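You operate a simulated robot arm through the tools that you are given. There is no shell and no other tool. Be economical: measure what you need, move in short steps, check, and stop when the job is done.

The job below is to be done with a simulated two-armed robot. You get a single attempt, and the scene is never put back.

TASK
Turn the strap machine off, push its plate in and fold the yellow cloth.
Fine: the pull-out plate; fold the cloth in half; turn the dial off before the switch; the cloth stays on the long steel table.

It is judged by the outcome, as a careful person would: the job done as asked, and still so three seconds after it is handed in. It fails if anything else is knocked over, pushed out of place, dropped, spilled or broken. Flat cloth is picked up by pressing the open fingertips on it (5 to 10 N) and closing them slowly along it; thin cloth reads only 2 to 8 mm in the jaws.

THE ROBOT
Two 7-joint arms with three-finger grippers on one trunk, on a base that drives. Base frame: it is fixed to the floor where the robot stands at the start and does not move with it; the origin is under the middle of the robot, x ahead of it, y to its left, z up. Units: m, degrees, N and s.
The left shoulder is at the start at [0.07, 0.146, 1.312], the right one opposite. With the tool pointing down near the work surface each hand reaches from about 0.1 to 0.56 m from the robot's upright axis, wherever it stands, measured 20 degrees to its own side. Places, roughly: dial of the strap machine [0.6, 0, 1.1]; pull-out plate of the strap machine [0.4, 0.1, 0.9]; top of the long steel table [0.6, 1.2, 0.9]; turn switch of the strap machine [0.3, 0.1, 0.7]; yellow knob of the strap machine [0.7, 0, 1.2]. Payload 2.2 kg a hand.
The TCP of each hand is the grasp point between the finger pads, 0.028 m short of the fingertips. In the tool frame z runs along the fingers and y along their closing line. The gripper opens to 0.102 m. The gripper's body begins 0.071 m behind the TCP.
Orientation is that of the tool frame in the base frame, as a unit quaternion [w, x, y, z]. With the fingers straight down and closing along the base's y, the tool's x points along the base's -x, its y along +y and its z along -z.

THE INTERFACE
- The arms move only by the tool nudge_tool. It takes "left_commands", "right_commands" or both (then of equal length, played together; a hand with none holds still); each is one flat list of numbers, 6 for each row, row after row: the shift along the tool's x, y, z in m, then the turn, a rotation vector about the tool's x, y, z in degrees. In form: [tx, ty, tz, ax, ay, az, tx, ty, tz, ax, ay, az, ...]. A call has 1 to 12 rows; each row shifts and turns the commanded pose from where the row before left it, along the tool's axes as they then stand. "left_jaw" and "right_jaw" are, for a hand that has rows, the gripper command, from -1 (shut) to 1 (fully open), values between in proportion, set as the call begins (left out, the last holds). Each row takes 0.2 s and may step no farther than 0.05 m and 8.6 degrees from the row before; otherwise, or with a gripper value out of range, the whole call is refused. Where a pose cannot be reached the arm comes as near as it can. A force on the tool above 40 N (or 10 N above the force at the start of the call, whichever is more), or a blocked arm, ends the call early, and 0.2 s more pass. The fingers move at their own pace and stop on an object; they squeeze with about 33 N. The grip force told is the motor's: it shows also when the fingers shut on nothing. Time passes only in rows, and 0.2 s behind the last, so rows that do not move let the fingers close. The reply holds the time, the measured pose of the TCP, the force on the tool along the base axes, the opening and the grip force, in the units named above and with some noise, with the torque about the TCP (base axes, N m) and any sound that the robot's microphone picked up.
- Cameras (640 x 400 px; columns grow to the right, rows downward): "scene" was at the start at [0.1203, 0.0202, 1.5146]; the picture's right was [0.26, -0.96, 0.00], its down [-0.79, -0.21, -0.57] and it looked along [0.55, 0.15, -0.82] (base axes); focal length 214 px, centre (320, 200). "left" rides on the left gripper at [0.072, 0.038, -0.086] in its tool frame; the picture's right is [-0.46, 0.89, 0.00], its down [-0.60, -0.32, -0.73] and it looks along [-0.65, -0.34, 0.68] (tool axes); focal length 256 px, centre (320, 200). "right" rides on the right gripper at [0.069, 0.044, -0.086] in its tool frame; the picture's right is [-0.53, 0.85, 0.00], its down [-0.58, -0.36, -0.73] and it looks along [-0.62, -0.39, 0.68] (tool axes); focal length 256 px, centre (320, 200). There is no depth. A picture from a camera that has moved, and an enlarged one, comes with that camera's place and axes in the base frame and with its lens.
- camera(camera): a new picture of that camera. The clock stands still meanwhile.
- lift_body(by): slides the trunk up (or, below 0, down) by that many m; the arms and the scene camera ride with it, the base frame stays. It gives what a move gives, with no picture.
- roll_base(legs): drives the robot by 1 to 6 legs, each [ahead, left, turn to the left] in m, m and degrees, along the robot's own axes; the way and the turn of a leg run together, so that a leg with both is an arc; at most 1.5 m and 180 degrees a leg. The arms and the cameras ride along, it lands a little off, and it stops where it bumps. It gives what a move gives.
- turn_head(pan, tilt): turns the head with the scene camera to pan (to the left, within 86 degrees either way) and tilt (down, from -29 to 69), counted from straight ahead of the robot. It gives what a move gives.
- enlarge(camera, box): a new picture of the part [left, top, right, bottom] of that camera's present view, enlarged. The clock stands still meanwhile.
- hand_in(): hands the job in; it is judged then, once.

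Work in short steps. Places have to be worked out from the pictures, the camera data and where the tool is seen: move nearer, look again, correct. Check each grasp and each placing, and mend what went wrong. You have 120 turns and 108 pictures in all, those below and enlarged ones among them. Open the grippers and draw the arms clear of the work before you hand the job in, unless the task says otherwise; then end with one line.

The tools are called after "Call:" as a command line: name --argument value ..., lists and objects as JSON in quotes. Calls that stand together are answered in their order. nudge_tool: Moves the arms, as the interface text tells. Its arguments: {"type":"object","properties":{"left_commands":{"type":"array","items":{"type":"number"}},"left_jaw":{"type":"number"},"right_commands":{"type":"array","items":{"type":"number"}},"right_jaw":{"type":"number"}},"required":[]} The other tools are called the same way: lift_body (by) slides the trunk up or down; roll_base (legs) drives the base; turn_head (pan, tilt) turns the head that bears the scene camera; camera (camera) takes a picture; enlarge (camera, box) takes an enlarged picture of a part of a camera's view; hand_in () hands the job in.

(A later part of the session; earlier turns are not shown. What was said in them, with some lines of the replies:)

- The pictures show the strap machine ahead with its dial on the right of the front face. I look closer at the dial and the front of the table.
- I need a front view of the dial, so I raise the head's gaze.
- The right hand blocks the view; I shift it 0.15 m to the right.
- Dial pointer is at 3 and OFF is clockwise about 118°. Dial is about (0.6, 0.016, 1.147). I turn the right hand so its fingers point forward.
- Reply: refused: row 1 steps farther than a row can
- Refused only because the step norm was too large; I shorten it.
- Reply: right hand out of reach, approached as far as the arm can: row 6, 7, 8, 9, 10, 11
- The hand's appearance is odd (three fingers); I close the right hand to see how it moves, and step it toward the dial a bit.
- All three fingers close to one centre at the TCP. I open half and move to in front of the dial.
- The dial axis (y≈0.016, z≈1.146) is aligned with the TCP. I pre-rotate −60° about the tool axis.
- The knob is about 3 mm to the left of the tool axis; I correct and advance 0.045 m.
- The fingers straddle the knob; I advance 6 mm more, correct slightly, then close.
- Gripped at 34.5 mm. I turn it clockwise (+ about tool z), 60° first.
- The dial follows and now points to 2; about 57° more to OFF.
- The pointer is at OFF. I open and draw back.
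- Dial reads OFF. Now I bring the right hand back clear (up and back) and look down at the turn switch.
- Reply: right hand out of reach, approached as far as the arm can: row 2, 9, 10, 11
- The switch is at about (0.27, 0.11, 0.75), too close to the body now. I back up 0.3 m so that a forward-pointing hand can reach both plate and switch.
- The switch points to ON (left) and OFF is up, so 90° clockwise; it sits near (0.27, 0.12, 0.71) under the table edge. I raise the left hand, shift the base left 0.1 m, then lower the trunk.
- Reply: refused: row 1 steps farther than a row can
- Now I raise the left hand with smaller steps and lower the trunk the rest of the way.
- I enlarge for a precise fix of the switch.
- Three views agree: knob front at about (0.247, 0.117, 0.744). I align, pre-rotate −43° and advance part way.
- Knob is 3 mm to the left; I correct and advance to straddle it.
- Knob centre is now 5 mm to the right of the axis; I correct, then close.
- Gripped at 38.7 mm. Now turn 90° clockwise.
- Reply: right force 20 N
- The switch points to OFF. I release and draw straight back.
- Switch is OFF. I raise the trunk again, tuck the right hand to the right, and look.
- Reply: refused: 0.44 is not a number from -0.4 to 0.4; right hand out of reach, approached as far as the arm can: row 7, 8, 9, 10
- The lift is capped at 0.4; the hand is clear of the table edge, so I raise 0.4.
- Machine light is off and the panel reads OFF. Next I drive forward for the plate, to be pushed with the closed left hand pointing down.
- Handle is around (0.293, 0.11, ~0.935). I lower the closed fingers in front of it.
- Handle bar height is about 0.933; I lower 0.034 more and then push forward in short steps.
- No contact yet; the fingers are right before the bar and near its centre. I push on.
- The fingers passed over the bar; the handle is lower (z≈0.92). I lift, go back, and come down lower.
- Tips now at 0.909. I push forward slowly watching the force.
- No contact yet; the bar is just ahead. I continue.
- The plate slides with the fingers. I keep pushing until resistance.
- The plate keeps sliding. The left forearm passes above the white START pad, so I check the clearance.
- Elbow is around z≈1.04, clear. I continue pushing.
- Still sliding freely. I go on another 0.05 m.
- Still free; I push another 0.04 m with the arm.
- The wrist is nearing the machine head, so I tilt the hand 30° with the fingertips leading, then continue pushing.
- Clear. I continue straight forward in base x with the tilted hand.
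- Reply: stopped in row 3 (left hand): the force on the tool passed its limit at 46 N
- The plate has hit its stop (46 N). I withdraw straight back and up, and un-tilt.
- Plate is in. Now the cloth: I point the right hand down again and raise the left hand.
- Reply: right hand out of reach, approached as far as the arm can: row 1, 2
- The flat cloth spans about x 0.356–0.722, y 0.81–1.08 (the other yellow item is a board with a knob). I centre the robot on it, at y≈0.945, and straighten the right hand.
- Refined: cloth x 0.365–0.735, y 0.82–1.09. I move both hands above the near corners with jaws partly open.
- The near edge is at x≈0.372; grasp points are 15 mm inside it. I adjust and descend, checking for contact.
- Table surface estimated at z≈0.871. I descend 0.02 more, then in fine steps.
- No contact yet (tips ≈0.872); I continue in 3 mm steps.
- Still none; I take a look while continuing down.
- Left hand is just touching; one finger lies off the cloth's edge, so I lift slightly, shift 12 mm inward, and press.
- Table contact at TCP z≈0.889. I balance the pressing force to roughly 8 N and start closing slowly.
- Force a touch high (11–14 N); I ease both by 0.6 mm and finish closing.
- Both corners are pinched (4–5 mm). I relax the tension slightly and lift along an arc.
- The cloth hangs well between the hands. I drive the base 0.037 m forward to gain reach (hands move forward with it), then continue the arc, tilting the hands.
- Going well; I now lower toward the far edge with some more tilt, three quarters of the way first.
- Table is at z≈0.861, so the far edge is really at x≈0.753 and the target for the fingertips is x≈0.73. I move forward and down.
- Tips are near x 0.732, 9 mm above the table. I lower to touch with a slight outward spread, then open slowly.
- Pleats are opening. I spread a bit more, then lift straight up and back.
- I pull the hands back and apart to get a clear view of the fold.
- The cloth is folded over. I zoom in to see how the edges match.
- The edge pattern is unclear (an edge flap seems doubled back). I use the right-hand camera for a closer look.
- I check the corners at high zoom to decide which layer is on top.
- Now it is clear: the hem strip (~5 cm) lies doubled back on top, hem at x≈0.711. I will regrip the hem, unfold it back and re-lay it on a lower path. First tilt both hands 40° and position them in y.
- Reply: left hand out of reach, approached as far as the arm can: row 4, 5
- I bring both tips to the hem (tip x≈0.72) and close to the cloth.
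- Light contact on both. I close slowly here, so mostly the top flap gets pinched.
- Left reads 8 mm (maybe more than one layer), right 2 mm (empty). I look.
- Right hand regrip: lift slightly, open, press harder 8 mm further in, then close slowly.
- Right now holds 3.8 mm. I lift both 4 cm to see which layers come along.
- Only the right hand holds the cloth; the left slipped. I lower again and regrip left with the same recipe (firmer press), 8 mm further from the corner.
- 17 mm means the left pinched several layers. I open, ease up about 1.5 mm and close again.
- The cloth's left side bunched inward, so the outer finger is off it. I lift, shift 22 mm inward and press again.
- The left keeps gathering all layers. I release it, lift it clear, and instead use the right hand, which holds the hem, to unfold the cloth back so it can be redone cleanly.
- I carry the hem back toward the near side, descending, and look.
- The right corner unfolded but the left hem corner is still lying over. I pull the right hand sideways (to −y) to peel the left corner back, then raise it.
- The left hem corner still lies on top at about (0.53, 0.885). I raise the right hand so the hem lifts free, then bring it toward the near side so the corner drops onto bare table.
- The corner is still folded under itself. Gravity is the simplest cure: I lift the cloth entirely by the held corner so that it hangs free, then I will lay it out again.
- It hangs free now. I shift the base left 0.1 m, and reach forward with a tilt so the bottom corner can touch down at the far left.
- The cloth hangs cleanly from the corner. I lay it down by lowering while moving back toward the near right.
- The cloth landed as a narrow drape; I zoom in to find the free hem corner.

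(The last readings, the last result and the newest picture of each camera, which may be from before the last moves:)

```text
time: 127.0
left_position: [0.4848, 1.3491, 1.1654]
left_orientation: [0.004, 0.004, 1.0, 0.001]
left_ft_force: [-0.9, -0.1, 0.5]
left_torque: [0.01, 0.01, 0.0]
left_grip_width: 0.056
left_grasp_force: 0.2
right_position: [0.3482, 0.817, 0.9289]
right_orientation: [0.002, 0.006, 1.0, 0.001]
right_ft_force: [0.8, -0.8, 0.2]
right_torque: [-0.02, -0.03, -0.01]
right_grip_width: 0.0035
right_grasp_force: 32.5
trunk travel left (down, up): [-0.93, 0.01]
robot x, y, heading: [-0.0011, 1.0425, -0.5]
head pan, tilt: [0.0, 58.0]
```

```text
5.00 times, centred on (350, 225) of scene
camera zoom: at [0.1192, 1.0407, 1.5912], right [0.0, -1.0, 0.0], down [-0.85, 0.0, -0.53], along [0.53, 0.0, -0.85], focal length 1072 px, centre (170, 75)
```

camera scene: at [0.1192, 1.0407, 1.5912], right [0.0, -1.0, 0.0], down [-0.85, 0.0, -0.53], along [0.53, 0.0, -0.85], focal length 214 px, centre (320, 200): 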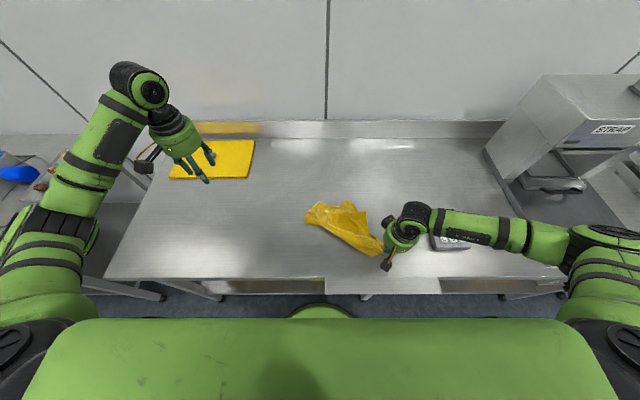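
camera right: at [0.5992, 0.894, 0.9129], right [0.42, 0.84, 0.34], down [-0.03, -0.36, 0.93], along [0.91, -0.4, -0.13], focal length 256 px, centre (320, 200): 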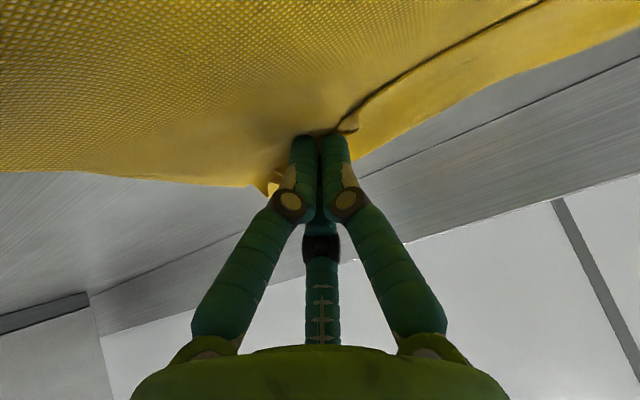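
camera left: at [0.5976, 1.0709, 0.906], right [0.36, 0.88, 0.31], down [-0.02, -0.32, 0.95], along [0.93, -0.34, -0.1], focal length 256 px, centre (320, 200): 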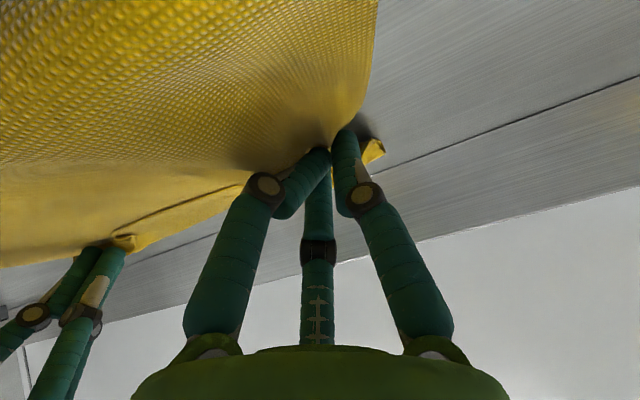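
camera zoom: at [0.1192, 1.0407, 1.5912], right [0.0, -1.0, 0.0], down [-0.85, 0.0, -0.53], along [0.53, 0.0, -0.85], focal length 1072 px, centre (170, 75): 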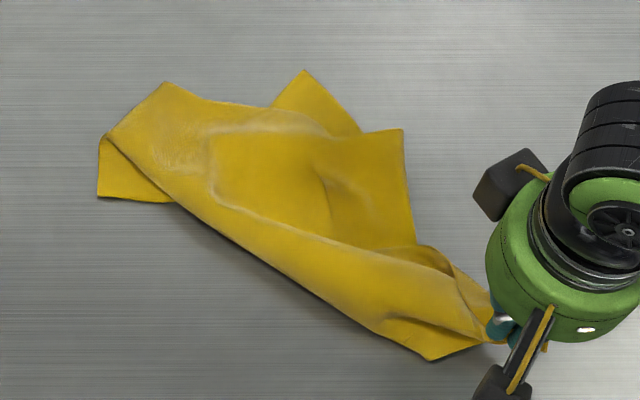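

The near top corner at about (0.52, 0.86) is the hem's other corner (B). To reach it with the left hand I raise the right hand, shift the base right 0.08 m and lower the trunk back, leaving the right corner where it was.

Call:
nudge_tool --right_commands '[0, 0.027, -0.04, 0, 0, 0, 0, 0.027, -0.04, 0, 0, 0, 0, 0.027, -0.04, 0, 0, 0]'

Call:
roll_base --legs '[[0, -0.08, 0]]'

Call:
lift_body --by -0.12

Call:
nudge_tool --left_commands '[0, -0.045, 0, 0, 0, 0, 0, -0.045, 0, 0, 0, 0, 0, -0.045, 0, 0, 0, 0, 0, -0.045, 0, 0, 0, 0, 0, -0.045, 0, 0, 0, 0, 0, -0.045, 0, 0, 0, 0, -0.01, -0.045, 0, 0, 0, 0, -0.01, -0.04, 0, 0, 0, 0, 0, -0.04, 0, 0, 0, 0]' --left_jaw -0.2

```text
time: 127.8
left_position: [0.4857, 1.3517, 1.1652]
left_orientation: [0.002, 0.002, 1.0, 0.001]
left_ft_force: [1.1, 0.1, -0.8]
left_torque: [0.0, 0.01, 0.0]
left_grip_width: 0.056
left_grasp_force: 0.1
right_position: [0.3518, 0.9013, 1.0517]
right_orientation: [0.001, 0.004, 1.0, -0.001]
right_ft_force: [-0.6, 0.4, -0.5]
right_torque: [-0.02, -0.02, -0.01]
right_grip_width: 0.0033
right_grasp_force: 32.8
trunk travel left (down, up): [-0.93, 0.01]
robot x, y, heading: [-0.0022, 1.0423, -0.2]
head pan, tilt: [0.0, 58.0]
```

```text
time: 128.9
left_position: [0.4861, 1.2799, 1.1633]
left_orientation: [0.002, 0.003, 1.0, -0.001]
left_ft_force: [-0.5, 0.8, 0.2]
left_torque: [-0.1, 0.0, -0.03]
left_grip_width: 0.0559
left_grasp_force: 0.0
right_position: [0.3511, 0.8273, 1.0529]
right_orientation: [0.0, 0.004, 1.0, -0.003]
right_ft_force: [0.3, 0.8, -0.8]
right_torque: [-0.06, -0.01, 0.02]
right_grip_width: 0.0032
right_grasp_force: 32.1
trunk travel left (down, up): [-0.93, 0.01]
robot x, y, heading: [-0.0003, 0.9621, -0.1]
head pan, tilt: [0.0, 58.0]
```

```text
time: 130.4
left_position: [0.4855, 1.2731, 1.0456]
left_orientation: [0.003, 0.001, 1.0, 0.002]
left_ft_force: [-0.1, 0.0, 0.2]
left_torque: [0.0, 0.03, -0.01]
left_grip_width: 0.0561
left_grasp_force: 0.1
right_position: [0.3494, 0.8225, 0.9307]
right_orientation: [0.002, 0.005, 1.0, 0.001]
right_ft_force: [-0.5, -0.9, -0.5]
right_torque: [0.02, -0.01, 0.02]
right_grip_width: 0.0035
right_grasp_force: 32.5
trunk travel left (down, up): [-0.81, 0.13]
robot x, y, heading: [-0.002, 0.9608, -0.1]
head pan, tilt: [0.0, 58.0]
```

```text
time: 132.4
left_position: [0.5017, 0.8759, 1.0414]
left_orientation: [0.003, 0.002, 1.0, 0.003]
left_ft_force: [0.0, -0.8, 0.7]
left_torque: [0.0, -0.04, 0.01]
left_grip_width: 0.0407
left_grasp_force: 0.0
right_position: [0.3495, 0.8208, 0.9306]
right_orientation: [0.0, 0.005, 1.0, 0.001]
right_ft_force: [-0.2, 0.2, -0.1]
right_torque: [-0.02, 0.0, -0.01]
right_grip_width: 0.0037
right_grasp_force: 32.1
trunk travel left (down, up): [-0.81, 0.13]
robot x, y, heading: [-0.0007, 0.9649, -0.2]
head pan, tilt: [0.0, 58.0]
```

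I take one look with the left camera to locate the corner relative to the fingers.

Call:
camera --camera "left"

```text
2 pictures are left
camera left: at [0.4307, 0.9145, 1.1312], right [0.47, 0.88, 0.01], down [0.6, -0.32, 0.73], along [0.65, -0.34, -0.68], focal length 256 px, centre (320, 200)
```

left: 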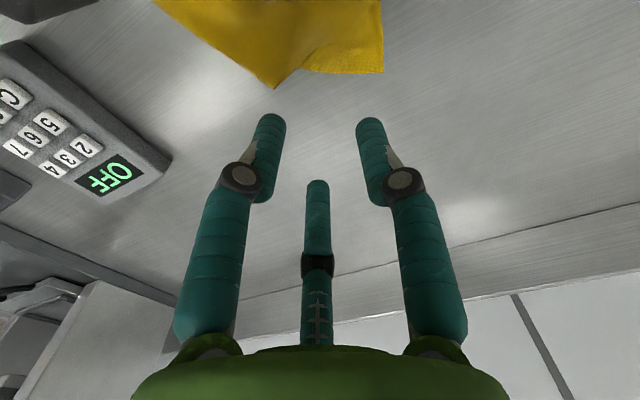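

Corner B is at about (0.512, 0.820), D at (0.55, 0.924). I place the left fingers just inside B with a narrow opening and descend.

Call:
nudge_tool --left_commands '[0.003, -0.025, 0, 0, 0, 0, 0.003, -0.025, 0, 0, 0, 0, 0, 0, 0.04, 0, 0, 0, 0, 0, 0.04, 0, 0, 0, 0, 0, 0.04, 0, 0, 0, 0, 0, 0.026, 0, 0, 0]' --right_commands '[0.01, 0, 0, 0, 0, 0, 0.01, 0, 0, 0, 0, 0, 0, 0, 0, 0, 0, 0, 0, 0, 0, 0, 0, 0, 0, 0, 0, 0, 0, 0, 0, 0, 0, 0, 0, 0]' --left_jaw -0.53

Call:
nudge_tool --left_commands '[0, 0, 0.004, 0, 0, 0]'

```text
time: 133.8
left_position: [0.4992, 0.8313, 0.8965]
left_orientation: [0.002, 0.0, 1.0, 0.002]
left_ft_force: [0.2, -0.3, 0.4]
left_torque: [0.01, -0.03, 0.01]
left_grip_width: 0.024
left_grasp_force: 0.0
right_position: [0.3298, 0.8231, 0.9302]
right_orientation: [0.002, 0.004, 1.0, 0.001]
right_ft_force: [0.8, 0.2, -0.2]
right_torque: [0.0, -0.03, 0.01]
right_grip_width: 0.0035
right_grasp_force: 32.3
trunk travel left (down, up): [-0.81, 0.13]
robot x, y, heading: [0.0043, 0.9615, -0.3]
head pan, tilt: [0.0, 58.0]
```

```text
time: 134.2
left_position: [0.4967, 0.8294, 0.8925]
left_orientation: [0.003, 0.003, 1.0, 0.002]
left_ft_force: [-1.0, 1.1, 0.8]
left_torque: [0.03, -0.05, 0.03]
left_grip_width: 0.024
left_grasp_force: 0.1
right_position: [0.3287, 0.8225, 0.9313]
right_orientation: [0.001, 0.004, 1.0, 0.001]
right_ft_force: [0.3, 0.8, -0.8]
right_torque: [0.02, 0.0, -0.01]
right_grip_width: 0.0032
right_grasp_force: 32.5
trunk travel left (down, up): [-0.81, 0.13]
robot x, y, heading: [0.0015, 0.9616, 0.1]
head pan, tilt: [0.0, 58.0]
```

Call:
nudge_tool --left_commands '[0, 0, 0.003, 0, 0, 0]'

Call:
nudge_tool --left_commands '[0, 0, 0.0015, 0, 0, 0]'

```text
time: 134.6
left_position: [0.4953, 0.829, 0.8897]
left_orientation: [0.003, 0.004, 1.0, 0.001]
left_ft_force: [0.1, 1.3, 1.2]
left_torque: [0.04, -0.01, 0.01]
left_grip_width: 0.0241
left_grasp_force: 0.2
right_position: [0.3296, 0.8226, 0.9309]
right_orientation: [0.001, 0.004, 1.0, 0.001]
right_ft_force: [-0.1, -0.2, 0.6]
right_torque: [-0.02, -0.02, -0.01]
right_grip_width: 0.0034
right_grasp_force: 32.7
trunk travel left (down, up): [-0.81, 0.13]
robot x, y, heading: [0.0016, 0.9591, -0.3]
head pan, tilt: [0.0, 58.0]
```

```text
time: 135.0
left_position: [0.4955, 0.8289, 0.8898]
left_orientation: [0.004, 0.002, 1.0, 0.0]
left_ft_force: [-0.2, 0.5, 5.7]
left_torque: [0.0, 0.02, 0.0]
left_grip_width: 0.0237
left_grasp_force: 0.1
right_position: [0.3287, 0.8219, 0.9308]
right_orientation: [0.001, 0.004, 1.0, 0.0]
right_ft_force: [0.5, 0.6, 0.4]
right_torque: [-0.02, -0.02, 0.01]
right_grip_width: 0.0034
right_grasp_force: 32.2
trunk travel left (down, up): [-0.81, 0.13]
robot x, y, heading: [-0.0001, 0.9609, -0.1]
head pan, tilt: [0.0, 58.0]
```

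Pressing at about 6 N on the table. I add a little and close slowly.

Call:
nudge_tool --left_commands '[0, 0, 0.0006, 0, 0, 0]' --left_jaw -0.7

Call:
nudge_tool --left_commands '[0, 0, 0, 0, 0, 0]' --left_jaw -0.85

Call:
nudge_tool --left_commands '[0, 0, 0, 0, 0, 0, 0, 0, 0, 0, 0, 0]' --left_jaw -1

```text
time: 135.4
left_position: [0.4969, 0.8289, 0.8893]
left_orientation: [0.003, 0.003, 1.0, 0.001]
left_ft_force: [0.1, -0.5, 5.9]
left_torque: [-0.01, 0.02, -0.02]
left_grip_width: 0.0145
left_grasp_force: 0.0
right_position: [0.3288, 0.8229, 0.9316]
right_orientation: [0.001, 0.005, 1.0, 0.001]
right_ft_force: [-0.2, -1.1, 1.8]
right_torque: [0.02, -0.03, -0.01]
right_grip_width: 0.0033
right_grasp_force: 32.8
trunk travel left (down, up): [-0.81, 0.13]
robot x, y, heading: [0.0001, 0.9626, -0.3]
head pan, tilt: [0.0, 58.0]
```

```text
time: 135.8
left_position: [0.4972, 0.8298, 0.8888]
left_orientation: [0.004, 0.002, 1.0, 0.002]
left_ft_force: [0.8, 0.4, 3.9]
left_torque: [0.03, 0.03, 0.0]
left_grip_width: 0.0091
left_grasp_force: 1.3
right_position: [0.3301, 0.8238, 0.9312]
right_orientation: [0.002, 0.005, 1.0, 0.002]
right_ft_force: [0.0, -0.2, 0.3]
right_torque: [0.01, -0.05, 0.0]
right_grip_width: 0.0033
right_grasp_force: 32.5
trunk travel left (down, up): [-0.81, 0.13]
robot x, y, heading: [0.0024, 0.9654, -0.2]
head pan, tilt: [0.0, 58.0]
```

```text
time: 136.4
left_position: [0.4974, 0.8295, 0.8893]
left_orientation: [0.003, 0.002, 1.0, 0.002]
left_ft_force: [0.2, -0.7, 7.4]
left_torque: [-0.01, 0.07, -0.01]
left_grip_width: 0.0051
left_grasp_force: 33.2
right_position: [0.329, 0.8222, 0.9319]
right_orientation: [0.0, 0.005, 1.0, 0.001]
right_ft_force: [-1.0, -1.4, -0.1]
right_torque: [-0.02, -0.02, 0.03]
right_grip_width: 0.0035
right_grasp_force: 32.7
trunk travel left (down, up): [-0.81, 0.13]
robot x, y, heading: [0.0018, 0.965, -0.1]
head pan, tilt: [0.0, 58.0]
```

Left holds 5.1 mm. I lift both hands high and spread them so the cloth hangs as a clean sheet.

Call:
nudge_tool --left_commands '[0.003, 0.01, -0.042, 0, 0, 0, 0.003, 0.022, -0.042, 0, 0, 0, 0.003, 0.022, -0.042, 0, 0, 0, 0.003, 0.022, -0.042, 0, 0, 0, 0.003, 0.022, -0.042, 0, 0, 0, 0.003, 0.022, -0.042, 0, 0, 0, 0.003, 0.022, -0.042, 0, 0, 0, 0.003, 0.022, -0.042, 0, 0, 0, 0.003, 0.022, -0.042, 0, 0, 0, 0, 0.01, -0.02, 0, 0, 0]' --right_commands '[-0.0155, 0.003, -0.038, 0, 0, 0, -0.0155, 0.003, -0.038, 0, 0, 0, -0.0155, 0.003, -0.038, 0, 0, 0, -0.0155, 0.003, -0.038, 0, 0, 0, -0.0155, 0.003, -0.038, 0, 0, 0, -0.0155, 0.003, -0.038, 0, 0, 0, -0.0155, 0.003, -0.038, 0, 0, 0, -0.0155, 0.003, -0.038, 0, 0, 0, -0.0155, 0.003, -0.038, 0, 0, 0, 0, 0, -0.01, 0, 0, 0]'

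Call:
nudge_tool --left_commands '[0, 0.012, 0, 0, 0, 0, 0, 0.012, 0, 0, 0, 0]' --right_commands '[0, -0.012, 0, 0, 0, 0, 0, -0.012, 0, 0, 0, 0]'

```text
time: 138.6
left_position: [0.4682, 1.0239, 1.2882]
left_orientation: [0.003, 0.001, 1.0, 0.002]
left_ft_force: [-0.5, -0.2, -0.1]
left_torque: [0.01, -0.06, -0.01]
left_grip_width: 0.0051
left_grasp_force: 32.5
right_position: [0.469, 0.8482, 1.2817]
right_orientation: [0.001, 0.004, 1.0, 0.001]
right_ft_force: [-0.5, -0.2, 0.1]
right_torque: [-0.02, -0.01, -0.01]
right_grip_width: 0.0034
right_grasp_force: 32.3
trunk travel left (down, up): [-0.81, 0.13]
robot x, y, heading: [0.0003, 0.9637, -0.1]
head pan, tilt: [0.0, 58.0]
```

```text
time: 139.2
left_position: [0.4689, 1.0481, 1.2876]
left_orientation: [0.003, 0.002, 1.0, 0.002]
left_ft_force: [0.4, 0.1, 0.3]
left_torque: [-0.04, -0.02, -0.02]
left_grip_width: 0.005
left_grasp_force: 32.9
right_position: [0.4679, 0.8238, 1.2834]
right_orientation: [0.0, 0.005, 1.0, 0.001]
right_ft_force: [0.7, 0.8, 0.5]
right_torque: [-0.02, -0.04, -0.04]
right_grip_width: 0.0034
right_grasp_force: 32.3
trunk travel left (down, up): [-0.81, 0.13]
robot x, y, heading: [-0.0016, 0.9653, 0.0]
head pan, tilt: [0.0, 58.0]
```

Separation 0.224 m without tension; I probe a little further to learn which edge is held.

Call:
nudge_tool --left_commands '[0, 0.006, 0, 0, 0, 0, 0, 0, 0, 0, 0, 0]' --right_commands '[0, -0.006, 0, 0, 0, 0, 0, 0, 0, 0, 0, 0]'

Call:
nudge_tool --left_commands '[0, 0.006, 0, 0, 0, 0, 0, 0, 0, 0, 0, 0]' --right_commands '[0, -0.006, 0, 0, 0, 0, 0, 0, 0, 0, 0, 0]'

```text
time: 139.8
left_position: [0.4687, 1.0521, 1.2873]
left_orientation: [0.003, 0.002, 1.0, 0.002]
left_ft_force: [0.8, -1.0, -0.1]
left_torque: [-0.05, -0.01, 0.01]
left_grip_width: 0.0052
left_grasp_force: 33.1
right_position: [0.4675, 0.8179, 1.2826]
right_orientation: [0.001, 0.004, 1.0, 0.001]
right_ft_force: [-0.3, 2.5, 0.3]
right_torque: [0.06, -0.02, -0.03]
right_grip_width: 0.0033
right_grasp_force: 32.6
trunk travel left (down, up): [-0.81, 0.13]
robot x, y, heading: [0.0021, 0.9613, -0.1]
head pan, tilt: [0.0, 58.0]
```

```text
time: 140.4
left_position: [0.4698, 1.0595, 1.2869]
left_orientation: [0.003, 0.003, 1.0, 0.002]
left_ft_force: [-0.1, -6.7, -0.6]
left_torque: [-0.15, 0.01, 0.07]
left_grip_width: 0.005
left_grasp_force: 33.3
right_position: [0.4685, 0.8125, 1.2844]
right_orientation: [0.001, 0.003, 1.0, 0.0]
right_ft_force: [-0.8, 7.1, 0.6]
right_torque: [0.18, 0.0, 0.02]
right_grip_width: 0.0036
right_grasp_force: 32.9
trunk travel left (down, up): [-0.81, 0.13]
robot x, y, heading: [-0.0014, 0.9655, -0.0]
head pan, tilt: [0.0, 58.0]
```

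Tension starts at 0.24 m, so it is the short hem, held at both corners. I ease slightly and move the hanging sheet forward to x≈0.58, letting it settle.

Call:
nudge_tool --left_commands '[-0.02, -0.004, 0, 0, 0, 0, -0.03, 0, 0, 0, 0, 0, -0.03, 0, 0, 0, 0, 0, -0.03, 0, 0, 0, 0, 0, 0, 0, 0, 0, 0, 0, 0, 0, 0, 0, 0, 0, 0, 0, 0, 0, 0, 0, 0, 0, 0, 0, 0, 0, 0, 0, 0, 0, 0, 0]' --right_commands '[-0.02, 0.004, 0, 0, 0, 0, -0.03, 0, 0, 0, 0, 0, -0.03, 0, 0, 0, 0, 0, -0.03, 0, 0, 0, 0, 0, 0, 0, 0, 0, 0, 0, 0, 0, 0, 0, 0, 0, 0, 0, 0, 0, 0, 0, 0, 0, 0, 0, 0, 0, 0, 0, 0, 0, 0, 0]'

Call:
camera --camera "scene"

```text
time: 142.4
left_position: [0.5797, 1.0551, 1.2878]
left_orientation: [0.004, 0.003, 1.0, 0.002]
left_ft_force: [0.6, -2.9, 0.1]
left_torque: [-0.06, 0.0, 0.04]
left_grip_width: 0.0046
left_grasp_force: 33.2
right_position: [0.5787, 0.8149, 1.2818]
right_orientation: [0.001, 0.004, 1.0, 0.0]
right_ft_force: [-0.5, 3.5, -0.5]
right_torque: [0.1, -0.02, 0.01]
right_grip_width: 0.0033
right_grasp_force: 32.7
trunk travel left (down, up): [-0.81, 0.13]
robot x, y, heading: [0.0009, 0.9634, -0.1]
head pan, tilt: [0.0, 58.0]
```

```text
1 pictures are left
camera scene: at [0.1197, 0.9641, 1.4711], right [0.0, -1.0, 0.0], down [-0.85, 0.0, -0.53], along [0.53, 0.0, -0.85], focal length 214 px, centre (320, 200)
```

scene: 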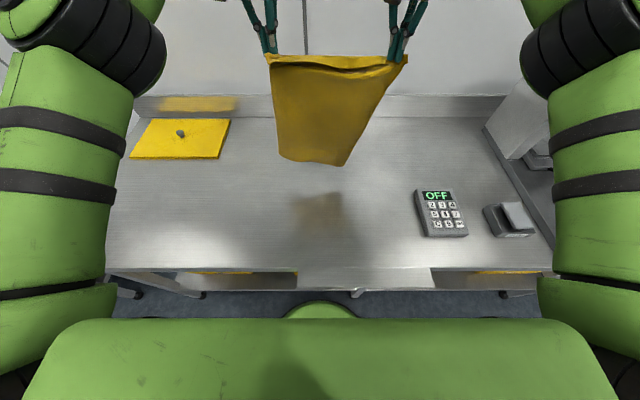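

The sheet hangs well between both hands. I let it settle, lower until the bottom edge touches, and then lay the lower half by moving back and down at 45°.

Call:
nudge_tool --left_commands '[0, 0.002, 0, 0, 0, 0, 0, 0, 0, 0, 0, 0, 0, 0, 0, 0, 0, 0, 0, 0, 0, 0, 0, 0, 0, 0, 0, 0, 0, 0, 0, 0, 0, 0, 0, 0, 0, 0, 0.02, 0, 0, 0, 0, 0, 0.02, 0, 0, 0, 0, 0, 0.01, 0, 0, 0, 0, 0, 0, 0, 0, 0]' --right_commands '[0, -0.002, 0, 0, 0, 0, 0, 0, 0, 0, 0, 0, 0, 0, 0, 0, 0, 0, 0, 0, 0, 0, 0, 0, 0, 0, 0, 0, 0, 0, 0, 0, 0, 0, 0, 0, 0, 0, 0.02, 0, 0, 0, 0, 0, 0.02, 0, 0, 0, 0, 0, 0.01, 0, 0, 0, 0, 0, 0, 0, 0, 0]'

Call:
nudge_tool --left_commands '[0.015, 0, 0.02, 0, 0, 0, 0.025, 0, 0.025, 0, 0, 0, 0.025, 0, 0.025, 0, 0, 0, 0.025, 0, 0.025, 0, 0, 0, 0.025, 0, 0.025, 0, 0, 0, 0.025, 0, 0.025, 0, 0, 0, 0.025, 0, 0.025, 0, 0, 0, 0.017, 0, 0.012, 0, 0, 0, 0, 0, 0, 0, 0, 0, 0, 0, 0, 0, 0, 0]' --right_commands '[0.015, 0, 0.02, 0, 0, 0, 0.025, 0, 0.025, 0, 0, 0, 0.025, 0, 0.025, 0, 0, 0, 0.025, 0, 0.025, 0, 0, 0, 0.025, 0, 0.025, 0, 0, 0, 0.025, 0, 0.025, 0, 0, 0, 0.025, 0, 0.025, 0, 0, 0, 0.017, 0, 0.012, 0, 0, 0, 0, 0, 0, 0, 0, 0, 0, 0, 0, 0, 0, 0]'

Call:
enlarge --camera "scene" --box '[210, 90, 430, 260]'

```text
time: 144.6
left_position: [0.5802, 1.0571, 1.2391]
left_orientation: [0.003, 0.002, 1.0, 0.002]
left_ft_force: [0.9, -5.3, 0.3]
left_torque: [-0.14, -0.03, 0.09]
left_grip_width: 0.0048
left_grasp_force: 33.0
right_position: [0.5793, 0.8131, 1.2341]
right_orientation: [0.001, 0.005, 1.0, 0.001]
right_ft_force: [-0.9, 5.0, -0.6]
right_torque: [0.18, 0.02, 0.0]
right_grip_width: 0.0034
right_grasp_force: 32.3
trunk travel left (down, up): [-0.81, 0.13]
robot x, y, heading: [-0.0041, 0.9599, -0.3]
head pan, tilt: [0.0, 58.0]
```

```text
time: 146.8
left_position: [0.3991, 1.0595, 1.0545]
left_orientation: [0.003, 0.002, 1.0, 0.002]
left_ft_force: [0.5, -6.4, 0.4]
left_torque: [-0.09, -0.01, 0.06]
left_grip_width: 0.005
left_grasp_force: 32.8
right_position: [0.3974, 0.8153, 1.0522]
right_orientation: [0.0, 0.005, 1.0, 0.0]
right_ft_force: [-0.7, 4.8, -0.1]
right_torque: [0.2, -0.01, 0.05]
right_grip_width: 0.0036
right_grasp_force: 32.6
trunk travel left (down, up): [-0.81, 0.13]
robot x, y, heading: [0.0012, 0.9612, 0.1]
head pan, tilt: [0.0, 58.0]
```

```text
2.35 times, centred on (320, 175) of scene
camera zoom: at [0.1201, 0.9641, 1.471], right [0.0, -1.0, 0.0], down [-0.85, 0.0, -0.53], along [0.53, 0.0, -0.85], focal length 505 px, centre (320, 259)
```

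zoom: 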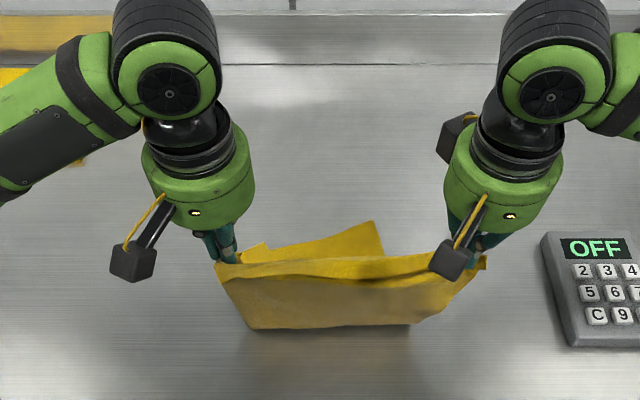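

No pictures remain. The fold line is at x≈0.393 and the far edge of the laid half is at about x≈0.53–0.565. I draw the hands back a little so the halves match, then go forward and down at 45°.

Call:
nudge_tool --left_commands '[0.025, 0, 0.003, 0, 0, 0, 0.02, 0, 0.003, 0, 0, 0, 0, 0, 0, 0, 0, 0, -0.0244, 0, 0.0229, 0, 0, 0, -0.0244, 0, 0.0229, 0, 0, 0, -0.0244, 0, 0.0229, 0, 0, 0, -0.0244, 0, 0.0229, 0, 0, 0, -0.0244, 0, 0.0229, 0, 0, 0, -0.0244, 0, 0.0229, 0, 0, 0, -0.0244, 0, 0.0179, 0, 0, 0]' --right_commands '[0.015, 0, 0.003, 0, 0, 0, 0.01, 0, 0.003, 0, 0, 0, 0, 0, 0, 0, 0, 0, -0.0254, 0, 0.0229, 0, 0, 0, -0.0254, 0, 0.0229, 0, 0, 0, -0.0254, 0, 0.0229, 0, 0, 0, -0.0254, 0, 0.0229, 0, 0, 0, -0.0254, 0, 0.0229, 0, 0, 0, -0.0254, 0, 0.0229, 0, 0, 0, -0.0254, 0, 0.0179, 0, 0, 0]'

Call:
nudge_tool --left_commands '[0, 0, 0.002, 0, 0, 0]' --right_commands '[0, 0, 0.002, 0, 0, 0]'

```text
time: 149.0
left_position: [0.5258, 1.0587, 0.8949]
left_orientation: [0.003, 0.003, 1.0, 0.001]
left_ft_force: [1.1, -7.1, 1.5]
left_torque: [-0.2, -0.04, 0.1]
left_grip_width: 0.0048
left_grasp_force: 32.7
right_position: [0.5505, 0.8153, 0.8913]
right_orientation: [0.001, 0.004, 1.0, 0.002]
right_ft_force: [-1.6, 7.3, 4.8]
right_torque: [0.18, 0.0, 0.07]
right_grip_width: 0.0036
right_grasp_force: 32.3
trunk travel left (down, up): [-0.81, 0.13]
robot x, y, heading: [0.0034, 0.9637, -0.1]
head pan, tilt: [0.0, 58.0]
```

```text
time: 149.4
left_position: [0.5234, 1.0582, 0.8937]
left_orientation: [0.004, 0.002, 1.0, 0.002]
left_ft_force: [0.4, -7.8, 2.0]
left_torque: [-0.24, -0.02, 0.14]
left_grip_width: 0.005
left_grasp_force: 33.2
right_position: [0.5491, 0.8133, 0.8895]
right_orientation: [0.003, 0.003, 1.0, 0.001]
right_ft_force: [-1.0, 6.4, 9.9]
right_torque: [0.24, 0.06, 0.04]
right_grip_width: 0.0034
right_grasp_force: 32.6
trunk travel left (down, up): [-0.81, 0.13]
robot x, y, heading: [0.001, 0.9602, -0.1]
head pan, tilt: [0.0, 58.0]
```

Both edges are down. I ease the sideways tension, then open slowly and wait.

Call:
nudge_tool --left_commands '[0, -0.005, 0.0015, 0, 0, 0, 0, 0, 0, 0, 0, 0]' --right_commands '[0, 0.005, -0.0005, 0, 0, 0, 0, 0, 0, 0, 0, 0]'

Call:
nudge_tool --left_commands '[0, 0, 0, 0, 0, 0, 0, 0, 0, 0, 0, 0]' --right_commands '[0, 0, 0, 0, 0, 0, 0, 0, 0, 0, 0, 0]' --left_jaw -0.6 --right_jaw -0.6

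Call:
nudge_tool --left_commands '[0, 0, 0, 0, 0, 0, 0, 0, 0, 0, 0, 0]' --right_commands '[0, 0, 0, 0, 0, 0, 0, 0, 0, 0, 0, 0]' --left_jaw -0.2 --right_jaw -0.2

Call:
nudge_tool --left_commands '[0, 0, -0.01, 0, 0, 0, 0, 0, -0.02, 0, 0, 0, 0, 0, -0.04, 0, 0, 0, 0, 0, -0.04, 0, 0, 0, 0, 0, -0.04, 0, 0, 0, 0.02, 0.03, -0.03, 0, 0, 0, 0.03, 0.03, 0, 0, 0, 0, 0.03, 0.03, 0, 0, 0, 0, 0.03, 0.03, 0, 0, 0, 0]' --right_commands '[0, 0, -0.01, 0, 0, 0, 0, 0, -0.02, 0, 0, 0, 0, 0, -0.04, 0, 0, 0, 0, 0, -0.04, 0, 0, 0, 0, 0, -0.04, 0, 0, 0, 0.02, -0.03, -0.03, 0, 0, 0, 0.03, -0.03, 0, 0, 0, 0, 0.03, -0.03, 0, 0, 0, 0, 0.03, -0.03, 0, 0, 0, 0]'

```text
time: 150.0
left_position: [0.5244, 1.0532, 0.8916]
left_orientation: [0.003, 0.001, 1.0, 0.002]
left_ft_force: [1.1, -0.9, 3.6]
left_torque: [-0.04, 0.04, 0.03]
left_grip_width: 0.005
left_grasp_force: 32.3
right_position: [0.5497, 0.8193, 0.8894]
right_orientation: [0.002, 0.005, 1.0, 0.0]
right_ft_force: [-0.4, 0.3, 9.9]
right_torque: [0.03, 0.03, 0.03]
right_grip_width: 0.0035
right_grasp_force: 32.9
trunk travel left (down, up): [-0.81, 0.13]
robot x, y, heading: [0.0031, 0.9639, 0.1]
head pan, tilt: [0.0, 58.0]
```

```text
time: 150.6
left_position: [0.5239, 1.0534, 0.8904]
left_orientation: [0.003, 0.002, 1.0, 0.003]
left_ft_force: [0.1, 1.7, 3.9]
left_torque: [-0.01, 0.03, -0.03]
left_grip_width: 0.02
left_grasp_force: 0.2
right_position: [0.5488, 0.8191, 0.8894]
right_orientation: [0.0, 0.004, 1.0, 0.0]
right_ft_force: [1.1, 0.2, 5.9]
right_torque: [0.0, 0.0, 0.06]
right_grip_width: 0.0201
right_grasp_force: 0.0
trunk travel left (down, up): [-0.81, 0.13]
robot x, y, heading: [-0.0006, 0.9649, -0.0]
head pan, tilt: [0.0, 58.0]
```

```text
time: 151.2
left_position: [0.5249, 1.0538, 0.8918]
left_orientation: [0.004, 0.001, 1.0, 0.001]
left_ft_force: [-0.7, 0.7, 4.4]
left_torque: [-0.06, 0.09, 0.0]
left_grip_width: 0.0405
left_grasp_force: 0.0
right_position: [0.5489, 0.8178, 0.89]
right_orientation: [0.002, 0.005, 1.0, 0.001]
right_ft_force: [0.4, -0.2, 5.2]
right_torque: [0.08, 0.05, 0.04]
right_grip_width: 0.0417
right_grasp_force: 0.1
trunk travel left (down, up): [-0.81, 0.13]
robot x, y, heading: [0.0014, 0.9622, 0.1]
head pan, tilt: [0.0, 58.0]
```

```text
time: 153.2
left_position: [0.4135, 1.1747, 1.0718]
left_orientation: [0.005, 0.002, 1.0, 0.002]
left_ft_force: [-0.9, 0.2, 0.4]
left_torque: [0.02, -0.04, 0.0]
left_grip_width: 0.0411
left_grasp_force: 0.1
right_position: [0.4371, 0.6995, 1.0679]
right_orientation: [0.003, 0.004, 1.0, 0.0]
right_ft_force: [-0.8, 0.4, 0.3]
right_torque: [-0.01, -0.04, 0.01]
right_grip_width: 0.0409
right_grasp_force: 0.1
trunk travel left (down, up): [-0.81, 0.13]
robot x, y, heading: [0.0009, 0.9645, -0.2]
head pan, tilt: [0.0, 58.0]
```

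The cloth is released. I open the grippers fully, raise the hands and drive the robot back clear.

Call:
nudge_tool --left_commands '[0, 0, -0.04, 0, 0, 0, 0, 0, -0.04, 0, 0, 0, 0, 0, 0, 0, 0, 0]' --right_commands '[0, 0, -0.04, 0, 0, 0, 0, 0, -0.04, 0, 0, 0, 0, 0, 0, 0, 0, 0]' --left_jaw 1 --right_jaw 1

Call:
roll_base --legs '[[-0.3, 0, 0]]'

Call:
hand_in

```text
time: 154.0
left_position: [0.4166, 1.1742, 1.1495]
left_orientation: [0.002, 0.002, 1.0, 0.001]
left_ft_force: [0.3, -0.3, -0.6]
left_torque: [0.01, 0.0, 0.0]
left_grip_width: 0.1018
left_grasp_force: 0.1
right_position: [0.4403, 0.6975, 1.1475]
right_orientation: [0.0, 0.004, 1.0, 0.001]
right_ft_force: [0.6, -0.1, -0.5]
right_torque: [0.02, 0.02, 0.01]
right_grip_width: 0.1021
right_grasp_force: 0.1
trunk travel left (down, up): [-0.81, 0.13]
robot x, y, heading: [0.0016, 0.9617, 0.2]
head pan, tilt: [0.0, 58.0]
```

```text
time: 156.0
left_position: [0.1188, 1.1752, 1.1489]
left_orientation: [0.002, 0.001, 1.0, 0.001]
left_ft_force: [0.2, 1.3, 0.9]
left_torque: [0.0, 0.04, 0.03]
left_grip_width: 0.1019
left_grasp_force: 0.0
right_position: [0.1435, 0.6987, 1.1467]
right_orientation: [0.0, 0.004, 1.0, 0.001]
right_ft_force: [0.3, 0.3, -0.3]
right_torque: [0.01, 0.02, -0.04]
right_grip_width: 0.1019
right_grasp_force: 0.0
trunk travel left (down, up): [-0.81, 0.13]
robot x, y, heading: [-0.2988, 0.9631, -0.0]
head pan, tilt: [0.0, 58.0]
```

```text
The job is handed in.
```

I turned the dial to OFF, then the switch to OFF, pushed the plate in to its stop, and folded the cloth on the long table; I had no pictures left to check the final fold, and one bottom corner may be tucked under.
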